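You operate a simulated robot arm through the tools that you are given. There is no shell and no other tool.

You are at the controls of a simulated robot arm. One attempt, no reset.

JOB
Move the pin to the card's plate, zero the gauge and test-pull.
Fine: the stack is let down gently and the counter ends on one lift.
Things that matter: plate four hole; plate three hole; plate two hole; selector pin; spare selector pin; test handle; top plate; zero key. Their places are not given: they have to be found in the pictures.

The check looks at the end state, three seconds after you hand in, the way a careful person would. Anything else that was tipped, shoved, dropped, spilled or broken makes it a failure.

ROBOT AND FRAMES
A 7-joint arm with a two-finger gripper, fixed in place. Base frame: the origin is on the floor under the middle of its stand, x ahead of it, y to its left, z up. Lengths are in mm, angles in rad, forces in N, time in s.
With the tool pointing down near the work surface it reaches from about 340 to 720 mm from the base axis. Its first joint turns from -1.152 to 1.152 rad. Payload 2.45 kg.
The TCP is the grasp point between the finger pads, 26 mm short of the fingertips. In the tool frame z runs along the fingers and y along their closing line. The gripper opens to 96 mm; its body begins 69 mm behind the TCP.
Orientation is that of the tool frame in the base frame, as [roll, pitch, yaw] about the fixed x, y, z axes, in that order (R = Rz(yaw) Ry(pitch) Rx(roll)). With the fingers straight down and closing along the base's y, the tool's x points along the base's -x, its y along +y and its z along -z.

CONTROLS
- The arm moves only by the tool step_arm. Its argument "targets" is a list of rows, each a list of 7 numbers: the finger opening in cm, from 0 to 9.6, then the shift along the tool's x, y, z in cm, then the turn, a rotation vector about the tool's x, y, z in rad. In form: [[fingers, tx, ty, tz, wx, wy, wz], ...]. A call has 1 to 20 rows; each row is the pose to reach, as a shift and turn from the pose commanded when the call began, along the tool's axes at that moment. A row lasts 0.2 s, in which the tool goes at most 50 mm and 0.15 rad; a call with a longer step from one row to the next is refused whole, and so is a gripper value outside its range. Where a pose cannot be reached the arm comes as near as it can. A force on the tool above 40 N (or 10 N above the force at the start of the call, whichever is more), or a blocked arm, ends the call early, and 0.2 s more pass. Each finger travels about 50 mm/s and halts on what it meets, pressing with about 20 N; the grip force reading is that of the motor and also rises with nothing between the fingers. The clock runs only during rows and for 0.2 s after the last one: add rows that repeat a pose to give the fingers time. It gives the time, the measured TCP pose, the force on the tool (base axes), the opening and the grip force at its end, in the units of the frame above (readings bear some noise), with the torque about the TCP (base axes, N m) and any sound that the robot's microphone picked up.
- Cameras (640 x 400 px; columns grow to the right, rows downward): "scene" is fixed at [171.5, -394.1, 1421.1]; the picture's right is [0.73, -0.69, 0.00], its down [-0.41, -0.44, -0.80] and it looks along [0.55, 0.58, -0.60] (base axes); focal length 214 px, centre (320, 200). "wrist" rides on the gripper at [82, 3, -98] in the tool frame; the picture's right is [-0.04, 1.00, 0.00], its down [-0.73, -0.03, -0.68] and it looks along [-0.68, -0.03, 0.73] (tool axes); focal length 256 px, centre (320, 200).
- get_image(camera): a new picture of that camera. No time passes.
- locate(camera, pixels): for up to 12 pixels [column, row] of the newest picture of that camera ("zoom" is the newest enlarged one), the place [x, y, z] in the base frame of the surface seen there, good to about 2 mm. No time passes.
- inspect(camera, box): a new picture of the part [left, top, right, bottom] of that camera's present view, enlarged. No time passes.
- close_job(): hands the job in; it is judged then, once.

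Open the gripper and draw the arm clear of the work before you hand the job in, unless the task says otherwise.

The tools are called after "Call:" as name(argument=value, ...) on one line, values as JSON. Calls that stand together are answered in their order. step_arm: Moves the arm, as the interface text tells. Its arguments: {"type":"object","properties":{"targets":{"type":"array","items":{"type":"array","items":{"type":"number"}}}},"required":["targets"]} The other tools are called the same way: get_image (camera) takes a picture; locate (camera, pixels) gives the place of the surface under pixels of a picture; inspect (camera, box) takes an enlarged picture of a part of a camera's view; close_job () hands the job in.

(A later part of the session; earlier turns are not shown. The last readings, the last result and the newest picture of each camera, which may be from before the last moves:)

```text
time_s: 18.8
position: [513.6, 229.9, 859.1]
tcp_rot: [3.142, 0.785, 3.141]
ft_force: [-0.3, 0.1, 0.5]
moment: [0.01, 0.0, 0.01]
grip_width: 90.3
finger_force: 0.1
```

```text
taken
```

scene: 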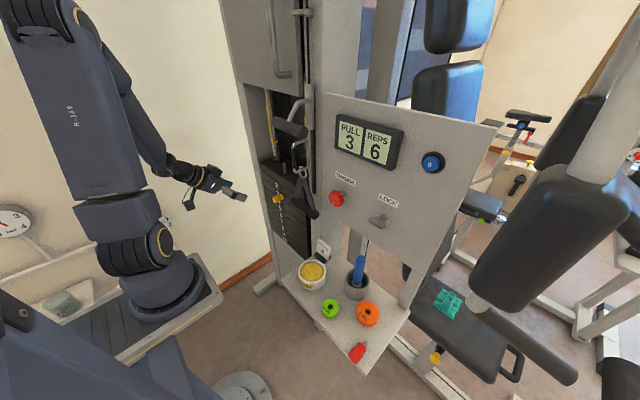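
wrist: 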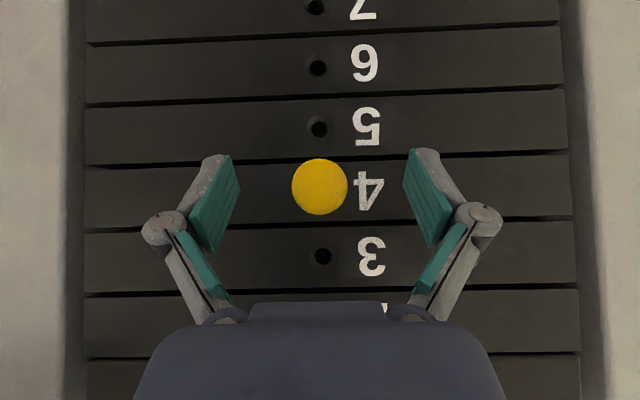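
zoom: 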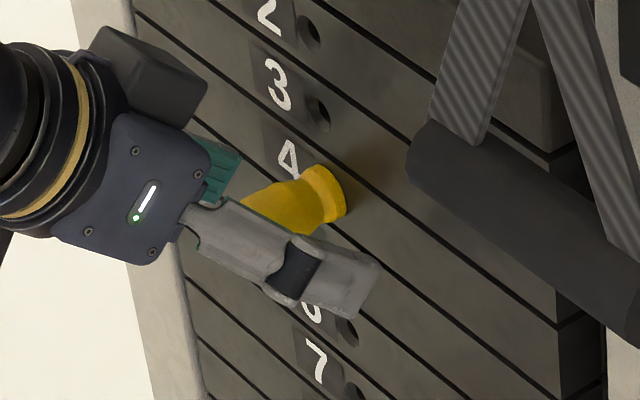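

The pin now sits in plate 4's row (wrist (319,187) beside the 4) and hole 3 is empty. I'll retreat straight back 100 mm along -x with the fingers open.

Call:
step_arm(targets=[[9.0, 1.0, 0, -1.0, 0, 0, 0], [9.0, 2.5, 0, -2.5, 0, 0, 0], [9.0, 5.0, 0, -5.0, 0, 0, 0], [9.0, 7.5, 0, -7.5, 0, 0, 0], [9.0, 9.0, 0, -9.0, 0, 0, 0], [9.0, 9.0, 0, -9.0, 0, 0, 0]])

Call:
get_image(camera="wrist")

Call:
inspect(camera="scene", box=[240, 170, 320, 225])

```text
time_s: 20.2
position: [385.8, 233.3, 860.3]
tcp_rot: [3.14, 0.786, -3.14]
ft_force: [-0.3, 0.3, 0.3]
moment: [-0.02, -0.01, -0.01]
grip_width: 90.1
finger_force: 0.1
```

```text
taken
```

wrist: 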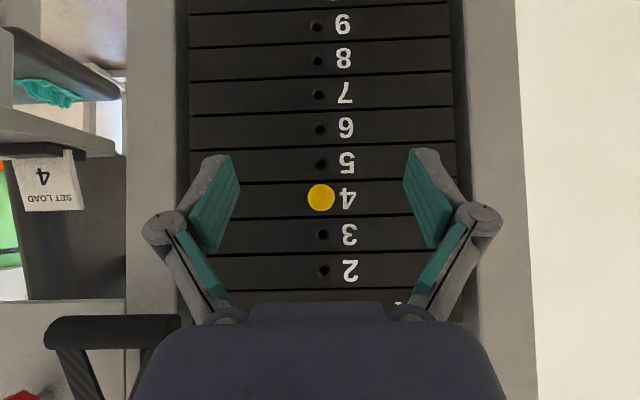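

```text
7.27 times, centred on (280, 198) of scene
```

zoom: 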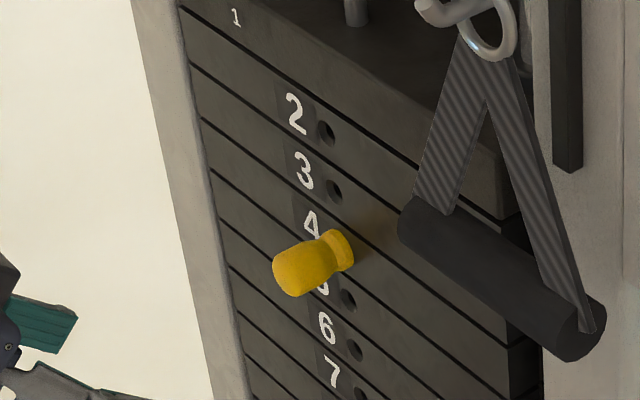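

The pin is in plate 4 next to its number. I'll verify its seating depth by locating the collar and head front, as before (collar ≈541.8, front ≈503).

Call:
locate(camera="zoom", pixels=[[345, 245], [338, 235], [285, 272], [310, 262], [347, 262]])

Call:
locate(camera="wrist", pixels=[[321, 197], [310, 197], [332, 197], [322, 234]])

Call:
inspect(camera="scene", box=[330, 105, 450, 180])

```text
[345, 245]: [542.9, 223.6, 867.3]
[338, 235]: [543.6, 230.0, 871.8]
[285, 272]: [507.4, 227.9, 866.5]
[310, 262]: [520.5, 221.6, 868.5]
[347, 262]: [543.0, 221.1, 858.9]
```

```text
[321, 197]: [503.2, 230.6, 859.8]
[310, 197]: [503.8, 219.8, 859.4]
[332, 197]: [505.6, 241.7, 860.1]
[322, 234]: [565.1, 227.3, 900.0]
```

```text
5.33 times, centred on (390, 142) of scene
```

zoom: 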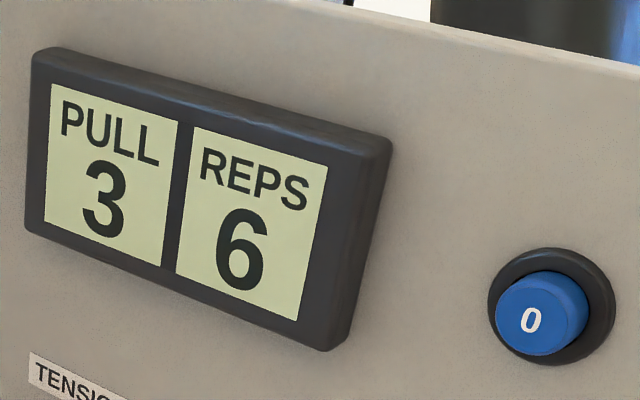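

The pin's front is at x=503, same as the original seating, at z=860. The display still shows PULL 3 / REPS 6. I'll close the fingers and raise the hand in free space to z≈1250.

Call:
step_arm(targets=[[9.0, -2.95, 0, -3.18, 0, 0, 0], [7.5, -5.9, 0, -6.36, 0, 0, 0], [6.0, -8.85, 0, -9.54, 0, 0, 0], [4.5, -11.8, 0, -12.72, 0, 0, 0], [3.0, -14.75, 0, -15.9, 0, 0, 0], [1.5, -17.7, 0, -19.08, 0, 0, 0], [0.5, -20.65, 0, -22.26, 0, 0, 0], [0, -23.6, 0, -25.44, 0, 0, 0], [0, -26.5, 0, -28.6, 0, 0, 0], [0, -26.5, 0, -28.6, 0, 0, 0]])

```text
time_s: 22.4
position: [367.8, 228.7, 1245.9]
tcp_rot: [3.142, 0.786, 3.14]
ft_force: [0.4, 0.0, 0.3]
moment: [0.0, 0.01, -0.01]
grip_width: 0.0
finger_force: 20.3
```

At [368, 229, 1246], fingers closed. I'll now sweep along -y to y≈-287, staying at x≈368, well in front of the bar (x≥452).

Call:
step_arm(targets=[[0, 0, -4.7, 0, 0, 0, 0], [0, 0, -9.4, 0, 0, 0, 0], [0, 0, -14.1, 0, 0, 0, 0], [0, 0, -18.8, 0, 0, 0, 0], [0, 0, -23.5, 0, 0, 0, 0], [0, 0, -28.2, 0, 0, 0, 0], [0, 0, -32.9, 0, 0, 0, 0], [0, 0, -37.6, 0, 0, 0, 0], [0, 0, -42.3, 0, 0, 0, 0], [0, 0, -47.0, 0, 0, 0, 0], [0, 0, -51.7, 0, 0, 0, 0], [0, 0, -51.7, 0, 0, 0, 0]])

Call:
get_image(camera="wrist")

Call:
get_image(camera="scene")

```text
time_s: 25.0
position: [367.5, -286.8, 1249.6]
tcp_rot: [-3.138, 0.785, 3.141]
ft_force: [0.3, 0.3, 0.5]
moment: [0.0, -0.01, 0.0]
grip_width: 0.0
finger_force: 20.3
```

```text
taken
```

wrist: 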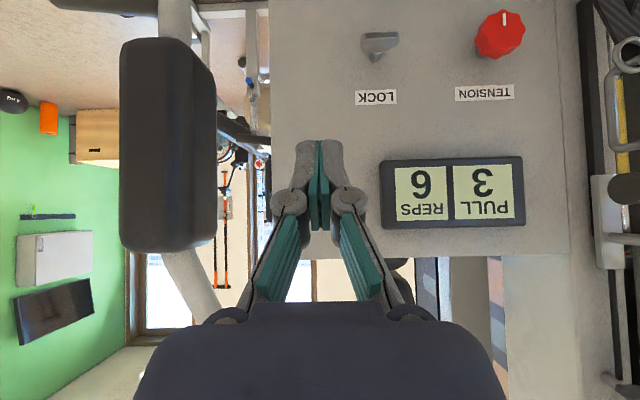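

```text
taken
```

scene: 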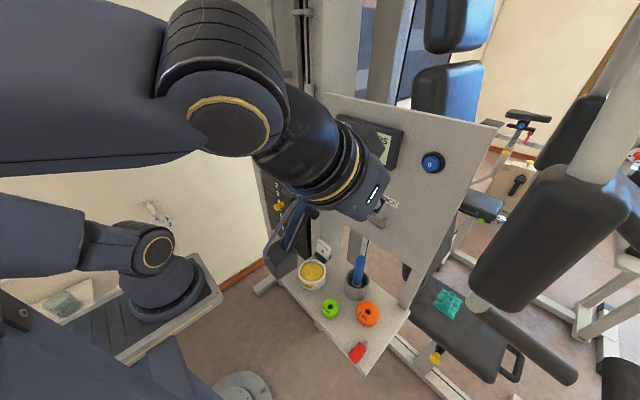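

The scene shows the button clear at (432,162) with the hand in front of the panel. I'll refine the button face's centre with an enlarged view.

Call:
inspect(camera="scene", box=[415, 147, 450, 177])

```text
13.33 times, centred on (432, 162) of scene
```

zoom: 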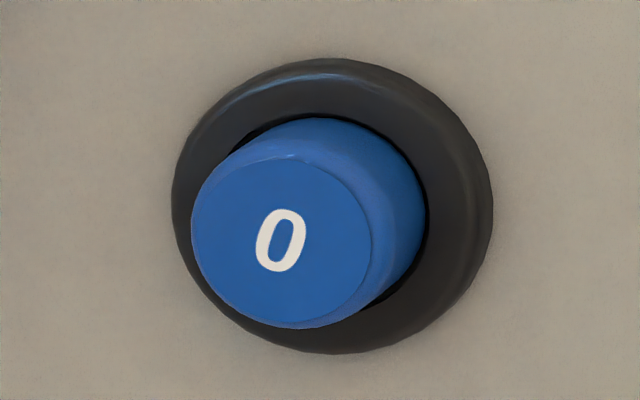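

Call:
locate(camera="zoom", pixels=[[280, 240], [220, 240], [345, 250], [285, 170], [275, 305], [180, 200], [488, 210], [330, 65], [330, 345], [400, 230], [540, 200], [100, 100]])

```text
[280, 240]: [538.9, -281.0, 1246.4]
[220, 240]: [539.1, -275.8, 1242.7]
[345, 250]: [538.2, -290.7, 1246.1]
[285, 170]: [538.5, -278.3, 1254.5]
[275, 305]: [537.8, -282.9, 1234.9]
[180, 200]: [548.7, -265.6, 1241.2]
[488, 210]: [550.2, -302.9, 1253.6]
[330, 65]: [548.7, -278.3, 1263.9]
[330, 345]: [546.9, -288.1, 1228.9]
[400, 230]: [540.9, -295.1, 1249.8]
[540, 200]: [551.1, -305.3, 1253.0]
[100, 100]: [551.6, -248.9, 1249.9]
```

The button's face centre is about [538.5, -284, 1246], radius ≈11 mm. I'll move to x≈430 in front of it while tilting the fingers to horizontal.

Call:
step_arm(targets=[[0, -1.4, 0.1, 1.5, 0, -0.13, 0], [0, -2.8, 0.2, 3.0, 0, -0.26, 0], [0, -4.17, 0.3, 4.6, 0, -0.39, 0], [0, -4.17, 0.3, 4.6, 0, -0.52, 0], [0, -4.17, 0.3, 4.6, 0, -0.65, 0], [0, -4.17, 0.3, 4.6, 0, -0.785, 0], [0, -4.17, 0.3, 4.6, 0, -0.785, 0], [0, -4.17, 0.3, 4.6, 0, -0.785, 0]])

Call:
get_image(camera="wrist")

Call:
get_image(camera="scene")

```text
time_s: 26.2
position: [442.3, -249.5, 1367.4]
tcp_rot: [-1.761, 1.287, -1.778]
ft_force: [0.0, 0.2, -0.4]
moment: [-0.02, -0.03, -0.04]
grip_width: 0.0
finger_force: 19.9
stopped in row 5: the arm was blocked; the commanded pose is now the measured one
```

```text
taken
```

wrist: 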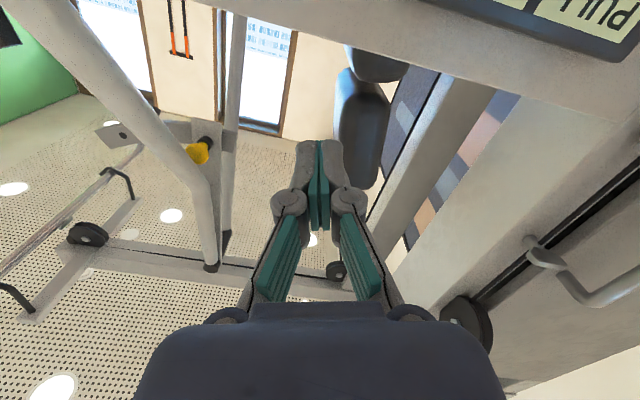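

```text
taken
```

scene: 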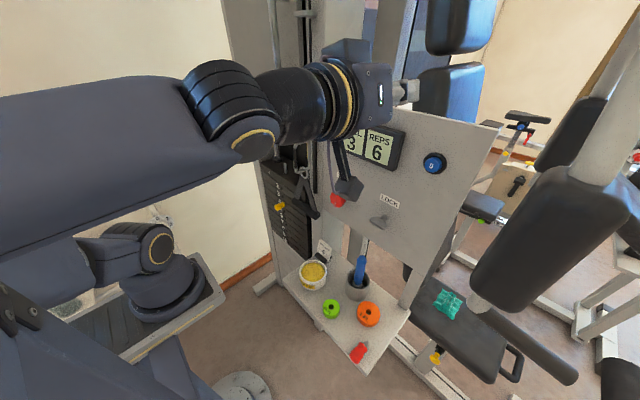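

The arm ran near a joint limit while levelling (now at [442, -250, 1367], rolled), with no contact forces and nothing moved in the picture. I'll rotate the tool back to the known 45° tilt in place, then press from that angle.

Call:
step_arm(targets=[[0, 0, 0, 0, -0.0208, 0.1207, 0.0427], [0, 0, 0, 0, -0.0416, 0.2414, 0.0854], [0, 0, 0, 0, -0.0624, 0.3621, 0.128], [0, 0, 0, 0, -0.0831, 0.4828, 0.1707], [0, 0, 0, 0, -0.1039, 0.6035, 0.2134], [0, 0, 0, 0, -0.1247, 0.7242, 0.2561], [0, 0, 0, 0, -0.1247, 0.7242, 0.2561]])

Call:
get_image(camera="scene")

Call:
get_image(camera="wrist")

```text
time_s: 27.8
position: [449.3, -248.5, 1362.9]
tcp_rot: [3.13, 0.78, -3.139]
ft_force: [-0.5, 0.1, -0.9]
moment: [0.0, -0.03, -0.01]
grip_width: 0.0
finger_force: 19.9
```

```text
taken
```

scene: 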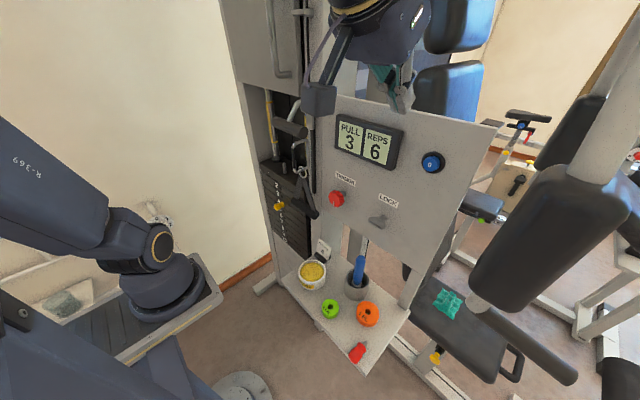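

```text
taken
```

wrist: 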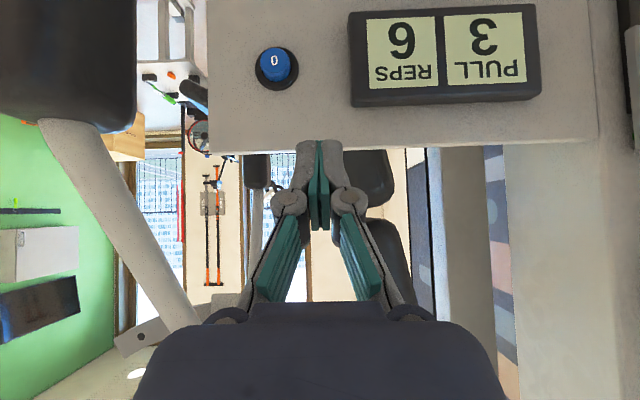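

Back at 45° tilt with the button visible at wrist (275,65). I'll locate its centre and rim from this camera too.

Call:
inspect(camera="wrist", box=[245, 35, 310, 95])

```text
6.67 times, centred on (278, 65) of wrist
```

zoom: 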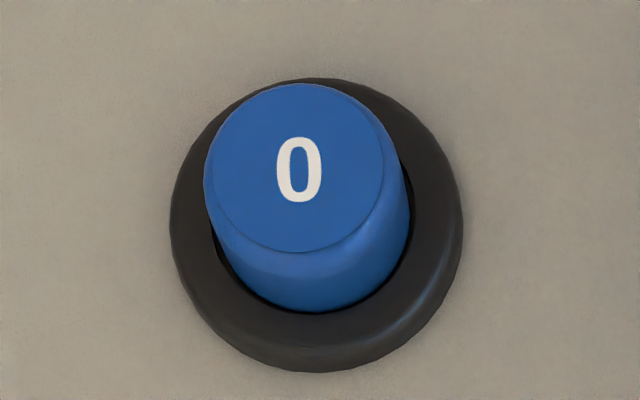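

Call:
locate(camera="zoom", pixels=[[298, 168], [218, 168], [378, 168], [298, 92], [298, 244], [175, 225], [458, 225], [316, 365], [316, 82], [315, 300], [540, 225], [100, 225]])

```text
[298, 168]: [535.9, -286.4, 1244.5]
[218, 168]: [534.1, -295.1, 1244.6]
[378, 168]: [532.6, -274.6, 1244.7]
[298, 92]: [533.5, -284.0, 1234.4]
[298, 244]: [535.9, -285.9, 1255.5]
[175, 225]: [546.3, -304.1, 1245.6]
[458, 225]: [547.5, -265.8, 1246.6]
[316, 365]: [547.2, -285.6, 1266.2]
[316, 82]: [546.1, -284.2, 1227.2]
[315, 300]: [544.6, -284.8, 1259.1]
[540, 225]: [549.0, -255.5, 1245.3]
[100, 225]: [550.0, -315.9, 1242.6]
```

Button centre is [535, -285, 1245.5], with the face at about x=535 and bezel face x≈547. I'll move to (440, -285, 1257) before pressing with the finger edge.

Call:
step_arm(targets=[[0, 2.05, -0.9, 1.7, 0, 0, 0], [0, 4.1, -1.8, 3.4, 0, 0, 0], [0, 6.15, -2.75, 5.1, 0, 0, 0], [0, 8.2, -3.65, 6.79, 0, 0, 0], [0, 8.2, -3.65, 6.79, 0, 0, 0], [0, 8.2, -3.65, 6.79, 0, 0, 0]])

Call:
get_image(camera="scene")

Call:
get_image(camera="wrist")

```text
time_s: 29.2
position: [441.2, -285.5, 1256.1]
tcp_rot: [3.133, 0.779, -3.136]
ft_force: [0.0, 0.0, 0.8]
moment: [0.01, -0.01, 0.0]
grip_width: 0.0
finger_force: 19.9
```

```text
taken
```

scene: 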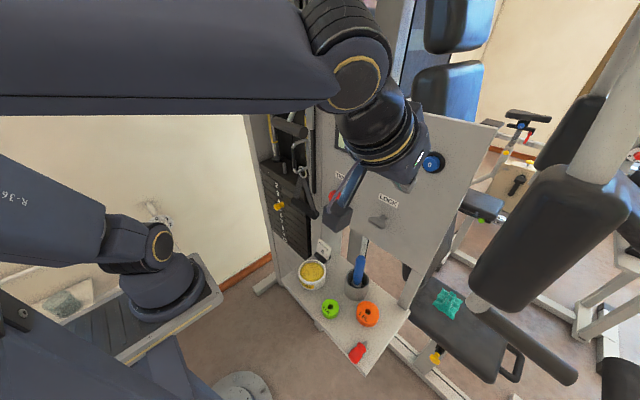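

```text
taken
```

wrist: 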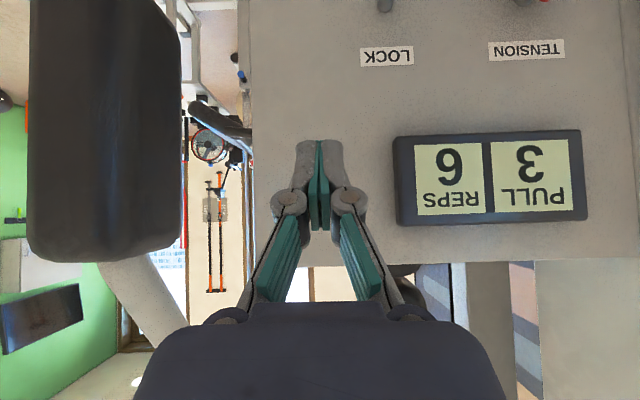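

Aligned at [441, -285.5, 1256] and clear. I'll advance along +x to x≈500, stopping about 10 mm before the button face.

Call:
step_arm(targets=[[0, -1.4, 0, 1.4, 0, 0, 0], [0, -2.8, 0, 2.8, 0, 0, 0], [0, -3.6, 0, 3.6, 0, 0, 0], [0, -4.1, 0, 4.1, 0, 0, 0], [0, -4.1, 0, 4.1, 0, 0, 0]])

Call:
inspect(camera="scene", box=[395, 135, 455, 185])

Call:
inspect(camera="wrist", box=[240, 90, 400, 240])

```text
time_s: 30.4
position: [480.9, -286.2, 1258.3]
tcp_rot: [3.134, 0.78, -3.135]
ft_force: [-0.6, 0.4, -0.4]
moment: [-0.03, -0.04, 0.03]
grip_width: 0.0
finger_force: 20.3
out of reach, approached as far as the arm can: row 3, 4, 5
```

```text
8.00 times, centred on (425, 160) of scene
```

zoom: 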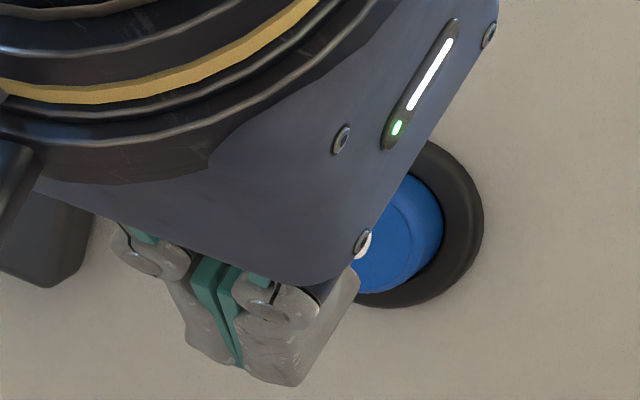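

```text
2.67 times, centred on (320, 165) of wrist
```

zoom: 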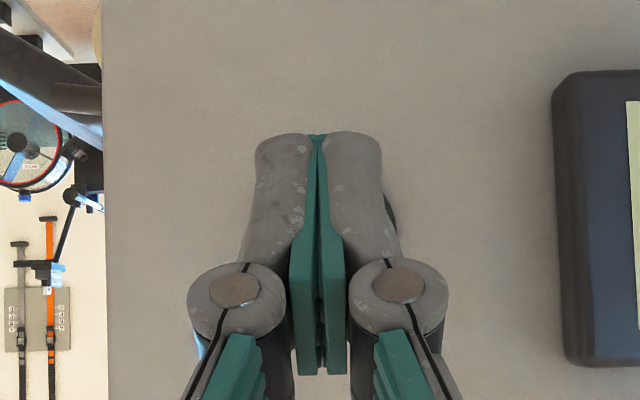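

The arm reports it can't get past x≈481 at this tilt. I'll look at the whole arm in the scene before choosing a better tilt.

Call:
get_image(camera="scene")

Call:
locate(camera="scene", pixels=[[150, 250], [120, 240], [50, 200], [10, 190], [20, 80], [100, 60], [200, 60], [300, 60], [370, 50], [390, 130]])

```text
taken
```

scene: 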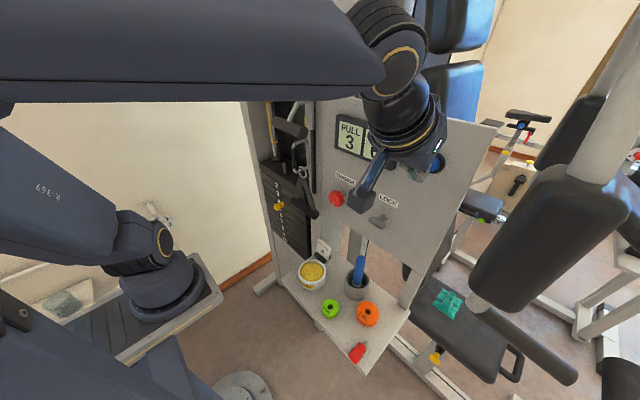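

```text
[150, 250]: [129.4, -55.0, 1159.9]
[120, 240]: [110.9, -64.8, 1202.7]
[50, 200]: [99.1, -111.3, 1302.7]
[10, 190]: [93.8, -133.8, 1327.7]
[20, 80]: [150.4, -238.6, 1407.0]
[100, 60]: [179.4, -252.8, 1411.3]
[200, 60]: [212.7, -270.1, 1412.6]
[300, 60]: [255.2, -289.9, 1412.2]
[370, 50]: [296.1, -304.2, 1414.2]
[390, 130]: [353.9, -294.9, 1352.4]
```

The elbow has swung to the -y side, so a joint limit is likely what stops it. I'll back off along -x and reduce the tilt to about 30° from vertical, then see where it ends up.

Call:
step_arm(targets=[[0, 1.4, 0, -1.4, 0, 0, 0], [0, 2.8, 0, -2.8, 0, 0, 0], [0, 2.8, 0, -2.8, 0, 0.13, 0], [0, 2.8, 0, -2.8, 0, 0.26, 0], [0, 2.8, 0, -2.8, 0, 0.26, 0]])

```text
time_s: 31.6
position: [440.0, -285.8, 1256.5]
tcp_rot: [3.132, 0.583, -3.135]
ft_force: [0.6, 0.6, -0.3]
moment: [-0.03, 0.0, -0.01]
grip_width: 0.3
finger_force: 19.9
out of reach, approached as far as the arm can: row 4, 5
```

The back-off worked but the tilt change is also limited, so this arm posture is stuck. I'll move back toward the starting side (y≈100, x≈395) in free space to let the elbow unwind.

Call:
step_arm(targets=[[0, 0.5, 0, -3.3, 0, 0, 0], [0, 1.0, 0, -6.65, 0, 0, 0], [0, 1.0, 4.3, -6.65, 0, 0, 0], [0, 1.0, 8.6, -6.65, 0, 0, 0], [0, 1.0, 12.9, -6.65, 0, 0, 0], [0, 1.0, 17.2, -6.65, 0, 0, 0], [0, 1.0, 21.5, -6.65, 0, 0, 0], [0, 1.0, 25.8, -6.65, 0, 0, 0], [0, 1.0, 30.1, -6.65, 0, 0, 0], [0, 1.0, 34.4, -6.65, 0, 0, 0], [0, 1.0, 38.6, -6.65, 0, 0, 0], [0, 1.0, 38.6, -6.65, 0, 0, 0]])

Call:
get_image(camera="scene")

```text
time_s: 34.2
position: [393.1, 99.0, 1305.6]
tcp_rot: [3.132, 0.585, -3.135]
ft_force: [0.6, 0.6, 0.7]
moment: [0.0, 0.03, -0.01]
grip_width: 0.0
finger_force: 20.0
```

```text
taken
```

scene: 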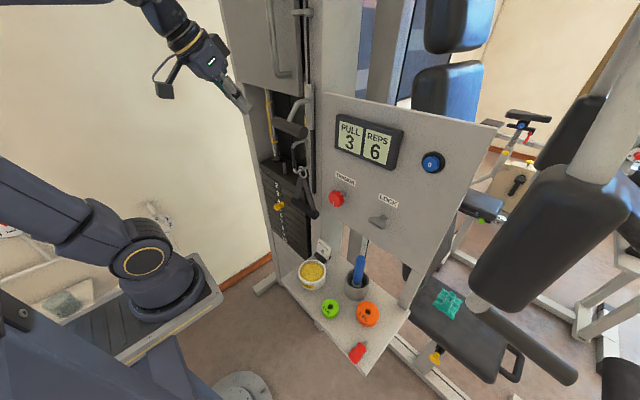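

The arm moved freely back to [393, 99, 1306]. I'll check where the upper arm and forearm are now.

Call:
locate(camera="scene", pixels=[[150, 255], [110, 235], [60, 215], [10, 190], [160, 10], [190, 40], [215, 65], [150, 290]])

Call:
inspect(camera="scene", box=[0, 0, 260, 320])

```text
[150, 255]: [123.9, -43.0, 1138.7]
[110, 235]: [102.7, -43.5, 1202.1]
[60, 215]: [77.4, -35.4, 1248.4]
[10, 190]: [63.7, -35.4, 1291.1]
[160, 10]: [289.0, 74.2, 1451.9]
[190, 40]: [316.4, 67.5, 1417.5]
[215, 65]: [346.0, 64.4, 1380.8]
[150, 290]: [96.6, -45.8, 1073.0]
```

```text
1.25 times, centred on (130, 160) of scene
```

zoom: 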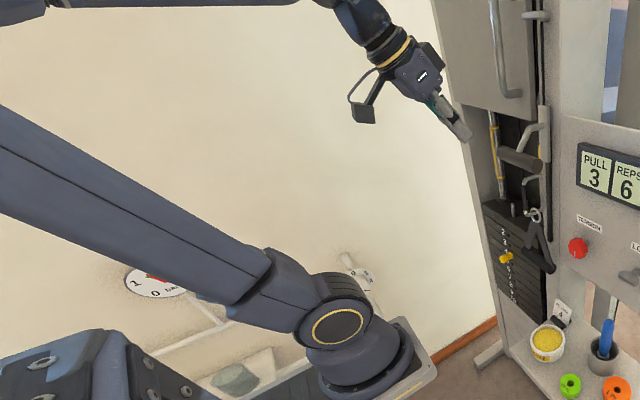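

The wrist had been pulled too far toward the first joint's limit by the steep tilt at small x. I'll use a smaller tilt (≈0.45 rad from vertical) so the wrist stays forward, and sweep again with the hand at z≈1306.

Call:
step_arm(targets=[[0, 0, 0, 0, 0, 0.07, 0], [0, 0, 0, 0, 0, 0.135, 0], [0, 0, 0, 0, 0, 0.135, 0]])

```text
time_s: 35.0
position: [391.5, 98.1, 1307.4]
tcp_rot: [3.133, 0.448, -3.133]
ft_force: [0.1, 0.3, 0.5]
moment: [-0.01, 0.02, -0.01]
grip_width: 0.3
finger_force: 19.9
```

Tilt is now 0.448 rad. I'll sweep to y≈-287, moving out to x≈440, z≈1265 once past the bar.

Call:
step_arm(targets=[[0, 0, -4.3, 0, 0, 0, 0], [0, 0, -8.6, 0, 0, 0, 0], [0, 0, -12.9, 0, 0, 0, 0], [0, 0, -17.2, 0, 0, 0, 0], [0, 0, -21.5, 0, 0, 0, 0], [0, -0.67, -25.7, 1.49, 0, 0, 0], [0, -1.34, -29.9, 2.98, 0, 0, 0], [0, -2.01, -34.1, 4.46, 0, 0, 0], [0, -2.69, -38.3, 5.95, 0, 0, 0], [0, -2.69, -38.3, 5.95, 0, 0, 0], [0, -2.69, -38.3, 5.95, 0, 0, 0]])

Call:
get_image(camera="scene")

```text
time_s: 37.4
position: [444.5, -283.8, 1263.7]
tcp_rot: [3.135, 0.45, -3.134]
ft_force: [0.1, -0.5, 0.6]
moment: [0.01, -0.01, -0.01]
grip_width: 0.1
finger_force: 20.3
```

```text
taken
```

scene: 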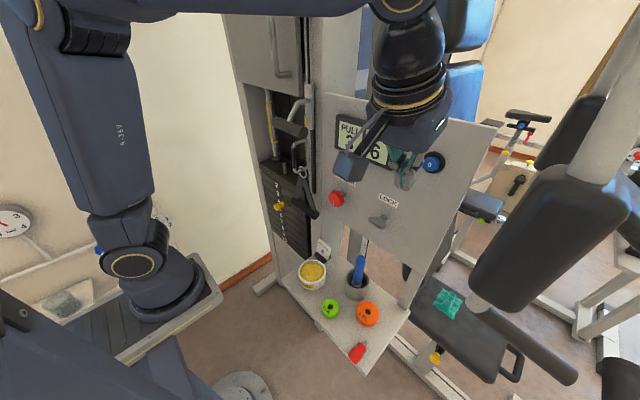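

Reached [444, -284, 1264] without any limit, posture looks good. I'll advance along +x by 55 mm to just short of the button.

Call:
step_arm(targets=[[0, -1.8, 0, 0.87, 0, 0, 0], [0, -3.15, 0, 1.52, 0, 0, 0], [0, -4.05, 0, 1.96, 0, 0, 0], [0, -4.95, 0, 2.39, 0, 0, 0], [0, -4.95, 0, 2.39, 0, 0, 0], [0, -4.95, 0, 2.39, 0, 0, 0]])

Call:
inspect(camera="scene", box=[400, 135, 460, 185])

Call:
get_image(camera="wrist")

```text
time_s: 38.8
position: [500.0, -282.7, 1265.8]
tcp_rot: [3.134, 0.449, -3.135]
ft_force: [-0.1, -0.4, 0.9]
moment: [0.01, 0.01, 0.02]
grip_width: 0.0
finger_force: 19.9
```

```text
8.00 times, centred on (430, 160) of scene
```

zoom: 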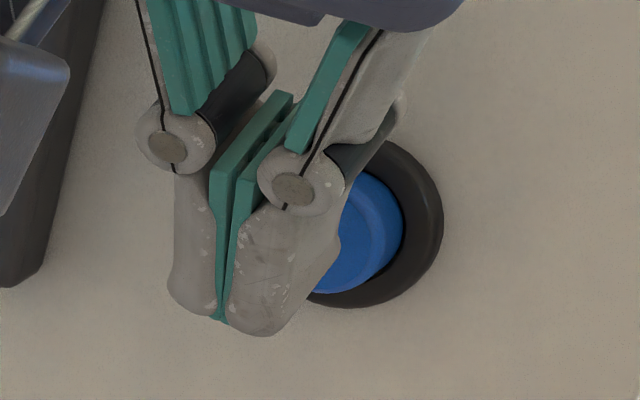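

```text
taken
```

wrist: 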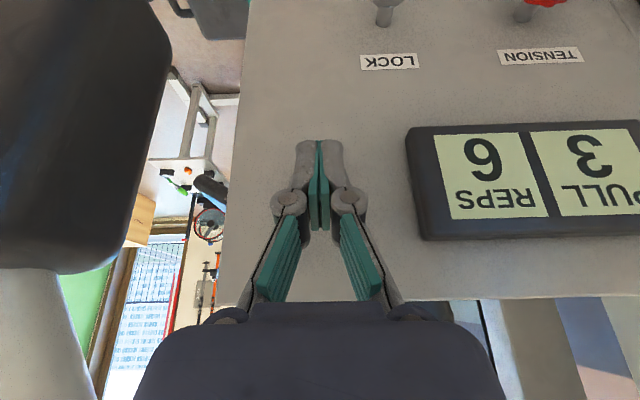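

The fingertips are beside the button in the scene zoom at (225,320) to (320,270). I'll locate the tip points to calibrate the contact edge.

Call:
locate(camera="zoom", pixels=[[222, 315], [180, 290], [260, 330], [310, 285], [330, 240], [285, 260], [350, 270], [340, 190], [230, 220]])

```text
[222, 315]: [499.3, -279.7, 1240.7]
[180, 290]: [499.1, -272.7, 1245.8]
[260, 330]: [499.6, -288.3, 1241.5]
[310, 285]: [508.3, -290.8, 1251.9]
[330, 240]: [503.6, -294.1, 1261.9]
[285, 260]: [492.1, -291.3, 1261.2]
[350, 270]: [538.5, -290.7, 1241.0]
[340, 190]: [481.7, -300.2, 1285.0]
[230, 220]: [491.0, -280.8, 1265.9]
```

The finger centre is at y≈-281 with the front edge near (520, 1247). I'll shift -3.5 mm in y and advance slowly toward contact, expected after about 15 mm.

Call:
step_arm(targets=[[0, 0, -0.35, 0, 0, 0, 0], [0, -0.54, -0.35, 0.26, 0, 0, 0], [0, -1.08, -0.35, 0.52, 0, 0, 0], [0, -1.26, -0.35, 0.61, 0, 0, 0], [0, -1.44, -0.35, 0.69, 0, 0, 0], [0, -1.44, -0.35, 0.69, 0, 0, 0]])

Call:
inspect(camera="scene", box=[330, 105, 460, 185])

```text
time_s: 40.2
position: [515.0, -286.4, 1266.1]
tcp_rot: [3.134, 0.45, -3.135]
ft_force: [-1.7, 0.3, -0.8]
moment: [-0.01, 0.07, -0.01]
grip_width: 0.2
finger_force: 20.6
```

```text
4.92 times, centred on (395, 145) of scene
```

zoom: 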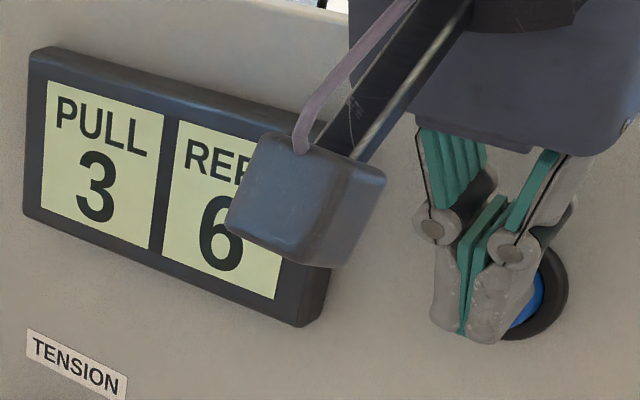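

A -1.7 N reading suggests the first touch of the button. I'll press on in 1.5 mm steps for 6 mm.

Call:
step_arm(targets=[[0, -0.135, 0, 0.065, 0, 0, 0], [0, -0.27, 0, 0.13, 0, 0, 0], [0, -0.405, 0, 0.195, 0, 0, 0], [0, -0.54, 0, 0.26, 0, 0, 0], [0, -0.54, 0, 0.26, 0, 0, 0]])

Call:
inspect(camera="scene", box=[330, 105, 460, 185])

```text
time_s: 41.4
position: [518.4, -287.2, 1265.6]
tcp_rot: [3.135, 0.45, -3.135]
ft_force: [-17.8, 3.3, 6.7]
moment: [0.06, 0.18, 0.07]
grip_width: 5.9
finger_force: 28.4
heard: click
```

```text
4.92 times, centred on (395, 145) of scene
```

zoom: 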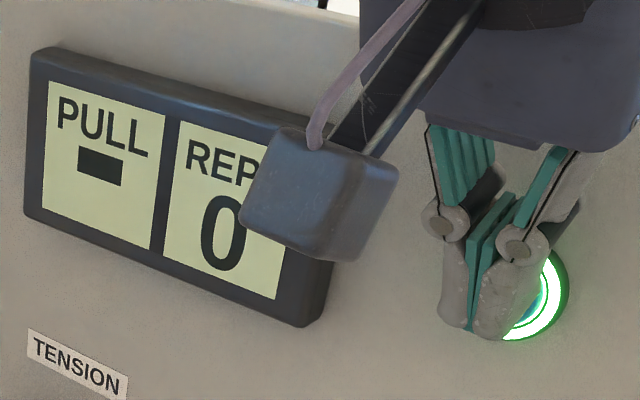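

Click heard: PULL shows "-", REPS shows 0 and the button glows green. I'll back straight off along -x by about 80 mm.

Call:
step_arm(targets=[[0, 0.9, 0, -0.43, 0, 0, 0], [0, 2.7, 0, -1.3, 0, 0, 0], [0, 5.0, 0, -2.4, 0, 0, 0], [0, 7.2, 0, -3.47, 0, 0, 0], [0, 7.2, 0, -3.47, 0, 0, 0]])

Call:
get_image(camera="scene")

Call:
inspect(camera="scene", box=[330, 105, 460, 185])

```text
time_s: 42.6
position: [442.7, -289.0, 1268.5]
tcp_rot: [3.135, 0.449, -3.132]
ft_force: [0.6, -0.3, 0.8]
moment: [0.01, -0.01, 0.0]
grip_width: 0.0
finger_force: 28.6
```

```text
taken
```

scene: 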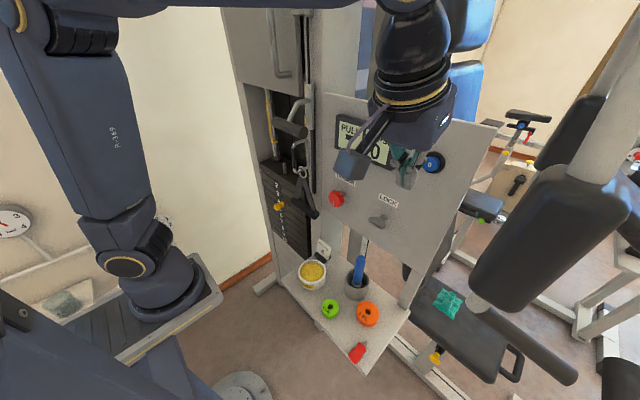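

```text
4.92 times, centred on (395, 145) of scene
```

zoom: 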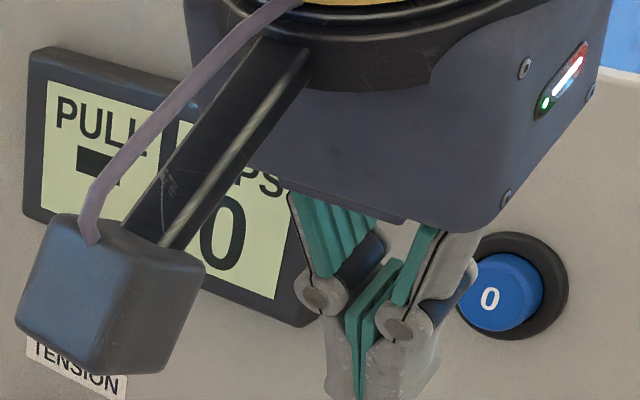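

The key popped back out, and the gauge shows "-" and 0. Next I'll move to about (388, -60, 1290) with a 45° tilt to look at the test handle and carabiner from the front.

Call:
step_arm(targets=[[0, 2.0, 0, -2.1, 0, 0, 0], [0, 4.09, 0, -4.19, 0, 0, 0], [0, 4.09, 4.58, -4.19, 0, 0, 0], [0, 4.09, 9.16, -4.19, 0, 0, 0], [0, 4.09, 13.74, -4.19, 0, 0, 0], [0, 4.09, 18.32, -4.19, 0, 0, 0], [0, 4.09, 22.9, -4.19, 0, 0, 0], [0, 4.09, 22.9, -4.19, 0, -0.112, 0], [0, 4.09, 22.9, -4.19, 0, -0.224, 0], [0, 4.09, 22.9, -4.19, 0, -0.335, 0], [0, 4.09, 22.9, -4.19, 0, -0.335, 0]])

Call:
get_image(camera="wrist")

Call:
get_image(camera="scene")

```text
time_s: 45.0
position: [383.8, -58.8, 1286.4]
tcp_rot: [3.131, 0.785, -3.136]
ft_force: [0.6, -0.4, 0.5]
moment: [0.0, 0.02, -0.02]
grip_width: 0.0
finger_force: 28.2
```

```text
taken
```

wrist: 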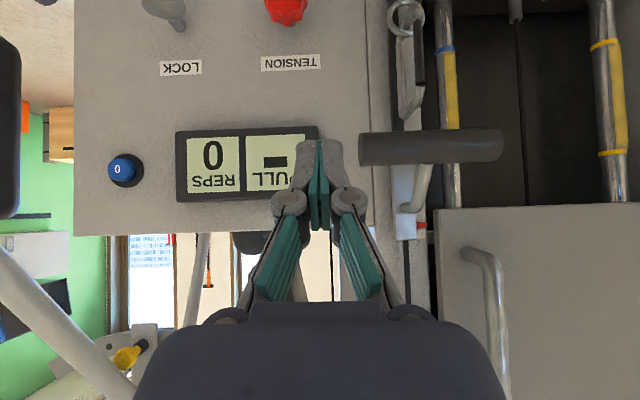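

```text
taken
```

scene: 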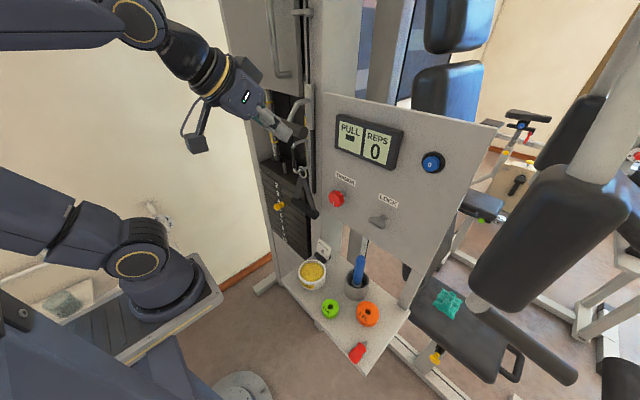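

The wrist view shows the bar at (430,147), the rod, the slider and the carabiner top near (405,100). I'll enlarge that region to see how the carabiner hangs.

Call:
inspect(camera="wrist", box=[340, 0, 520, 260])

Call:
inspect(camera="wrist", box=[370, 0, 450, 50])

Call:
inspect(camera="wrist", box=[370, 50, 450, 130])

Call:
inspect(camera="wrist", box=[380, 150, 460, 260])

```text
1.54 times, centred on (430, 130) of wrist
```

zoom: 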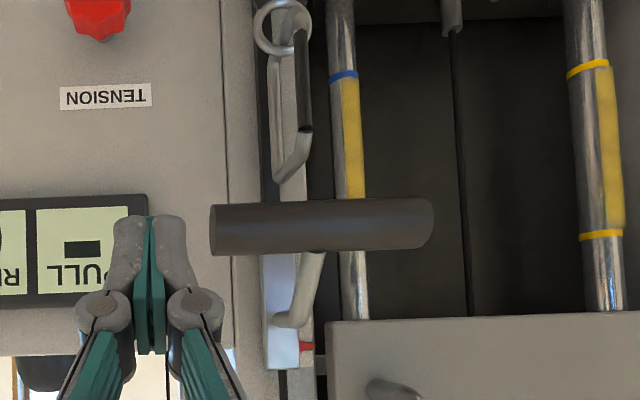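

```text
8.00 times, centred on (410, 25) of wrist
```

zoom: 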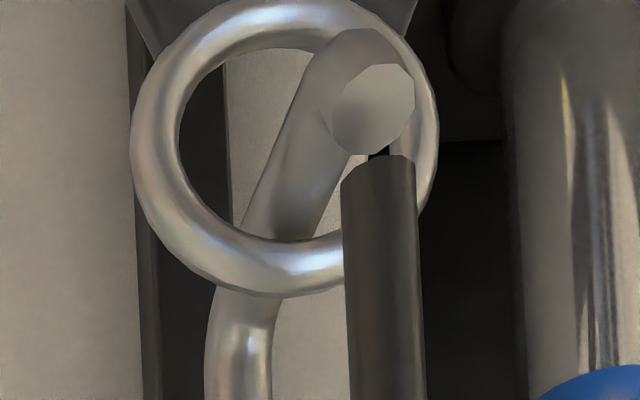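

```text
5.00 times, centred on (410, 90) of wrist
```

zoom: 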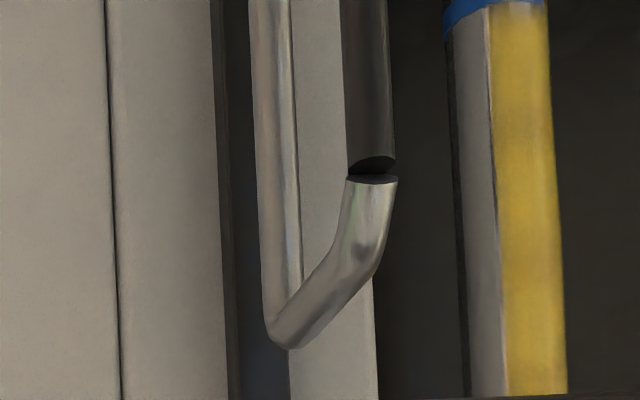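

```text
3.64 times, centred on (420, 205) of wrist
```

zoom: 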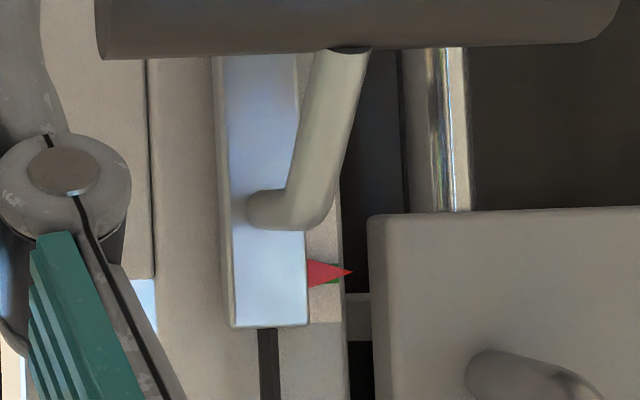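

The carabiner doesn't appear to be hooked on anything else, so it likely travels with the handle; I'll watch it when pulling. Now I'll measure the bar, rod, shroud edge and the big D-handle above.

Call:
locate(camera="wrist", pixels=[[362, 148], [500, 146], [430, 147], [430, 133], [430, 161], [380, 133], [380, 163], [480, 160], [425, 175], [421, 190], [405, 208], [400, 230]])

Call:
inspect(camera="wrist", box=[350, 110, 520, 220])

```text
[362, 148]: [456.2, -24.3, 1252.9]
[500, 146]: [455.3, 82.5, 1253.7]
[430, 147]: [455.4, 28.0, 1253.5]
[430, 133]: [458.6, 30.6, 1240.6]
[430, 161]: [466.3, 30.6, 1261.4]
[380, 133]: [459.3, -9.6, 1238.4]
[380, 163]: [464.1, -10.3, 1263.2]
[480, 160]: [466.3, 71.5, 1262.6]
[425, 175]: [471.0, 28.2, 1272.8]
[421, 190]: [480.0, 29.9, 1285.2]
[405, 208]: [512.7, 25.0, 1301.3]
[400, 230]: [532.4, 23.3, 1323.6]
```

```text
3.64 times, centred on (435, 165) of wrist
```

zoom: 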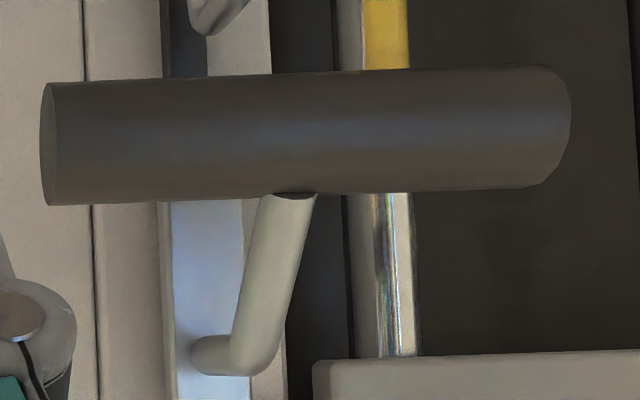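

Bar: axis at x≈470, z≈1252, radius ≈14.5, from y=-26 to 84; rod at y≈28. Now the shroud and D-handle positions.

Call:
locate(camera="wrist", pixels=[[440, 212], [550, 207], [470, 252], [485, 262], [497, 310], [505, 360], [560, 300], [437, 300], [410, 240], [425, 231], [420, 330], [455, 230]])

```text
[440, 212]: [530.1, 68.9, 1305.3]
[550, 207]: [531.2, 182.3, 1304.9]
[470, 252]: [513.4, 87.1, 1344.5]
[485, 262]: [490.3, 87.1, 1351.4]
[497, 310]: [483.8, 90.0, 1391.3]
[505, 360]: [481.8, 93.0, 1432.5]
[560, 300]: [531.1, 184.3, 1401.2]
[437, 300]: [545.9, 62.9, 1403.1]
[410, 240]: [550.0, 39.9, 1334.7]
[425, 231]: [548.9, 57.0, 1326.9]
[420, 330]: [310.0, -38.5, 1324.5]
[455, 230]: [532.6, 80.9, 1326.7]
```

Shroud front is x≈531 above z=1303, D-handle at y≥83, x≥477. I'll straddle the rod (y≈28) with the fingers and push on the bar's top at a 0.45 rad tilt; first move to (420, 28, 1330) and open to 50 mm.

Call:
step_arm(targets=[[1.5, -1.89, 2.92, -0.19, 0, 0.112, 0], [3.0, -3.77, 5.83, -0.38, 0, 0.224, 0], [4.5, -5.66, 8.75, -0.57, 0, 0.335, 0], [5.0, -5.66, 8.75, -0.57, 0, 0.335, 0], [5.0, -5.66, 8.75, -0.57, 0, 0.335, 0]])

Call:
get_image(camera="wrist")

Call:
inspect(camera="scene", box=[200, 40, 350, 160])

```text
time_s: 46.2
position: [419.0, 27.9, 1333.4]
tcp_rot: [3.134, 0.447, -3.133]
ft_force: [-0.2, 0.1, 0.1]
moment: [0.01, -0.02, -0.01]
grip_width: 50.3
finger_force: 0.0
```

```text
taken
```

wrist: 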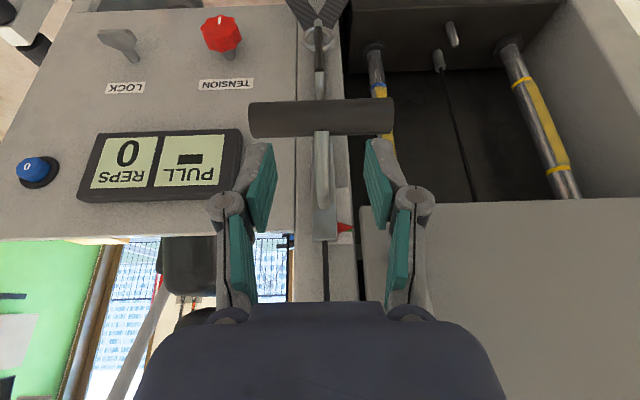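

```text
3.33 times, centred on (275, 100) of scene
```

zoom: 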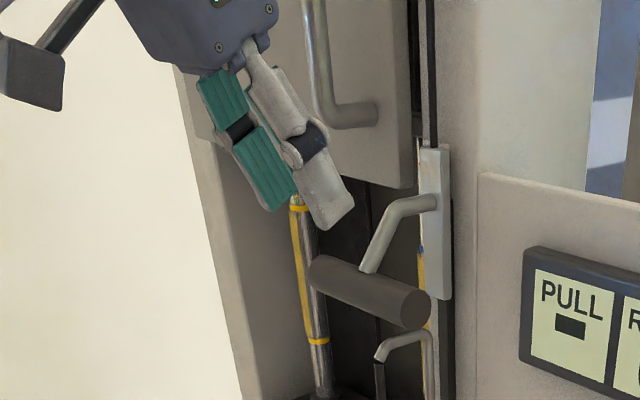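

The rod sits centred between the open fingers (wrist column 322). I'll move forward and down to hover at about (466, 28, 1310), above the bar.

Call:
step_arm(targets=[[5.0, -1.1, 0, 1.37, 0, 0, 0], [5.0, -2.2, 0.03, 2.73, 0, 0, 0], [5.0, -3.25, 0.05, 4.1, 0, 0, 0], [5.0, -3.25, 0.05, 4.1, 0, 0, 0], [5.0, -3.25, 0.05, 4.1, 0, 0, 0]])

Call:
get_image(camera="wrist")

Call:
inspect(camera="scene", box=[240, 70, 340, 150])

```text
time_s: 47.4
position: [466.3, 29.5, 1308.5]
tcp_rot: [3.135, 0.451, -3.132]
ft_force: [0.2, -0.5, -0.7]
moment: [-0.01, 0.01, 0.0]
grip_width: 49.7
finger_force: 0.0
```

```text
taken
```

wrist: 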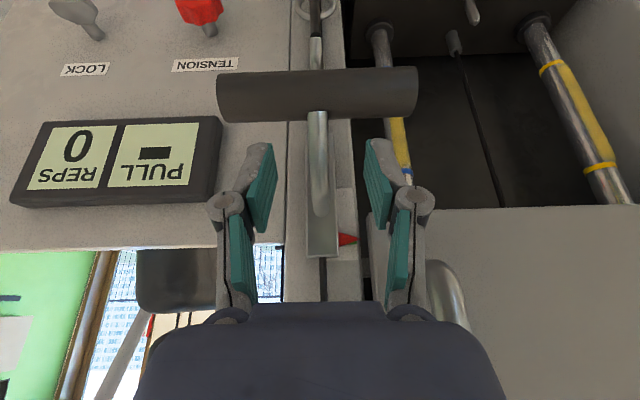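

```text
5.00 times, centred on (290, 110) of scene
```

zoom: 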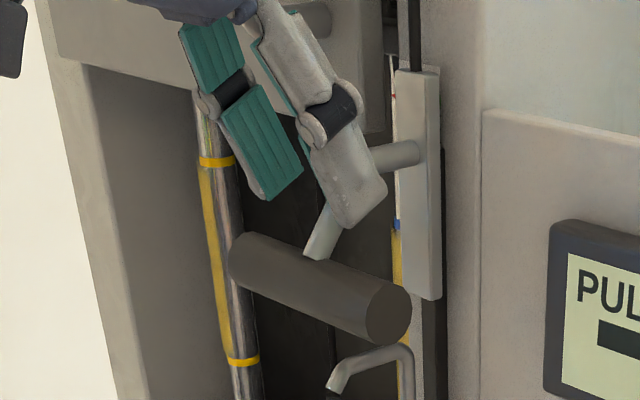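

The near fingertip is at scene-zoom (350,225), hovering just above the bar with the rod between the fingers. I'll locate the tip corners and bar top for fine alignment.

Call:
locate(camera="zoom", pixels=[[340, 222], [358, 224], [380, 195], [350, 200], [298, 170], [270, 195], [340, 265], [380, 285], [250, 240], [320, 245]])

```text
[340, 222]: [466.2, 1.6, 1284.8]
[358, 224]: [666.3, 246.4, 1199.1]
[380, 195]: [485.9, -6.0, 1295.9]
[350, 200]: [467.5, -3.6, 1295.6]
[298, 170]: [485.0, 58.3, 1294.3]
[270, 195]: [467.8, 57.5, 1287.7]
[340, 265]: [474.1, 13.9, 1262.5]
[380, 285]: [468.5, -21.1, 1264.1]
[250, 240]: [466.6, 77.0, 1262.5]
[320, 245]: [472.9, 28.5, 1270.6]
```

Tip corners are at about x=467, z=1284; the bar's top is at z≈1266, axis x=470. I'll lower 13 mm and move 2 mm forward, then close the fingers onto the rod.

Call:
step_arm(targets=[[5.0, 0.2, -0.03, 0.65, 0, 0, 0], [5.0, 0.39, -0.07, 1.26, 0, 0, 0], [5.0, 0.39, -0.07, 1.26, 0, 0, 0], [3.5, 0.39, -0.07, 1.26, 0, 0, 0], [2.0, 0.39, -0.07, 1.26, 0, 0, 0], [1.0, 0.39, -0.07, 1.26, 0, 0, 0], [0.5, 0.39, -0.07, 1.26, 0, 0, 0], [0.5, 0.39, -0.07, 1.26, 0, 0, 0], [0.5, 0.39, -0.07, 1.26, 0, 0, 0]])

Call:
get_image(camera="wrist")

Call:
inspect(camera="scene", box=[240, 70, 340, 150])

```text
time_s: 49.4
position: [468.5, 29.2, 1297.4]
tcp_rot: [3.133, 0.45, -3.133]
ft_force: [0.8, 6.9, -1.3]
moment: [0.12, -0.05, 0.11]
grip_width: 11.4
finger_force: 38.5
```

```text
taken
```

wrist: 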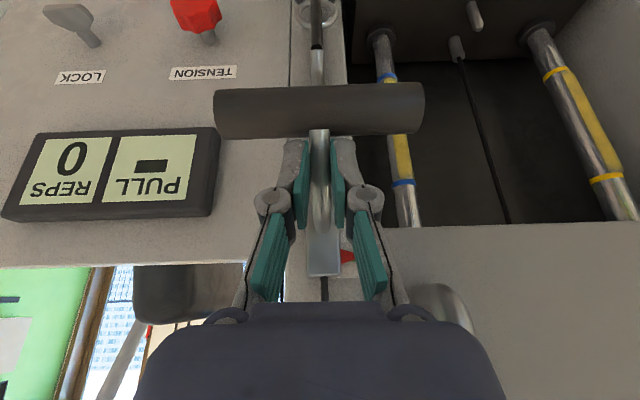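

```text
5.00 times, centred on (290, 110) of scene
```

zoom: 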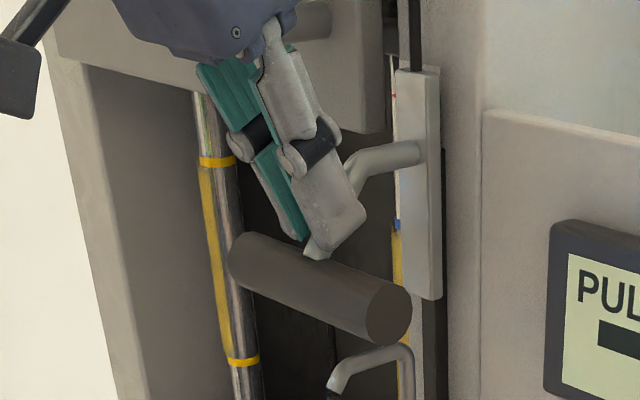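

The fingers hold the rod (11.4 mm) with the tips a few mm above the bar. I'll push straight down slowly by 16 mm, 2 mm per row, and watch force and display.

Call:
step_arm(targets=[[0.5, 0.087, 0, 0.18, 0, 0, 0], [0.5, 0.174, 0, 0.36, 0, 0, 0], [0.5, 0.261, 0, 0.54, 0, 0, 0], [0.5, 0.348, 0, 0.72, 0, 0, 0], [0.5, 0.435, 0, 0.9, 0, 0, 0], [0.5, 0.522, 0, 1.08, 0, 0, 0], [0.5, 0.609, 0, 1.26, 0, 0, 0], [0.5, 0.696, 0, 1.44, 0, 0, 0]])

Call:
get_image(camera="wrist")

Call:
get_image(camera="scene")

Call:
inspect(camera="scene", box=[240, 70, 340, 150])

```text
time_s: 51.2
position: [468.9, 29.3, 1279.7]
tcp_rot: [3.133, 0.454, -3.132]
ft_force: [12.3, 9.9, 16.0]
moment: [0.2, -0.08, 0.15]
grip_width: 11.4
finger_force: 38.6
```

```text
taken
```

wrist: 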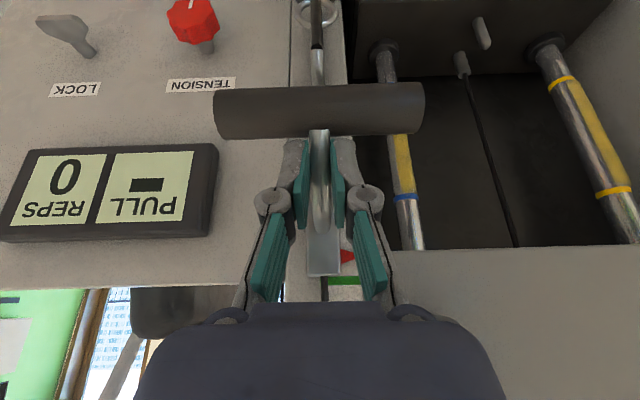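

```text
taken
```

scene: 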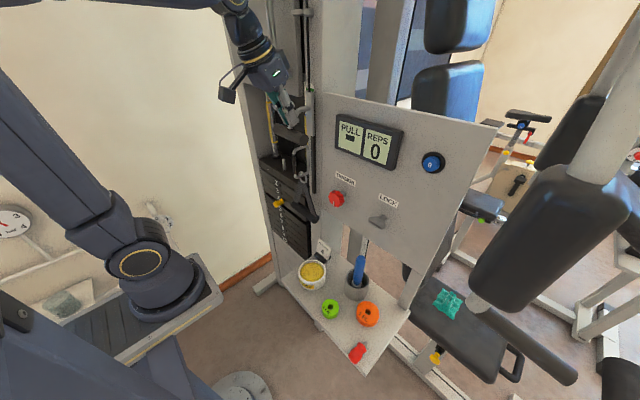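

```text
5.00 times, centred on (290, 110) of scene
```

zoom: 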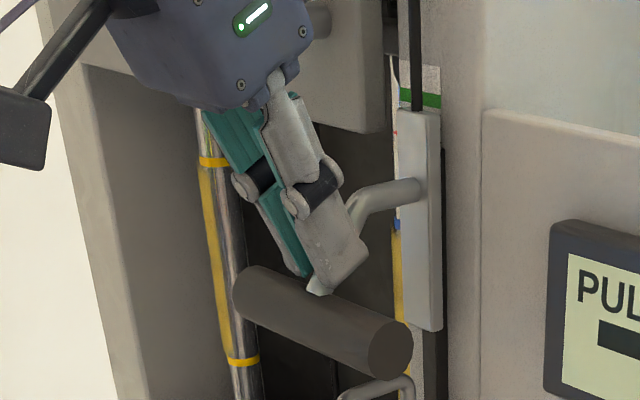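

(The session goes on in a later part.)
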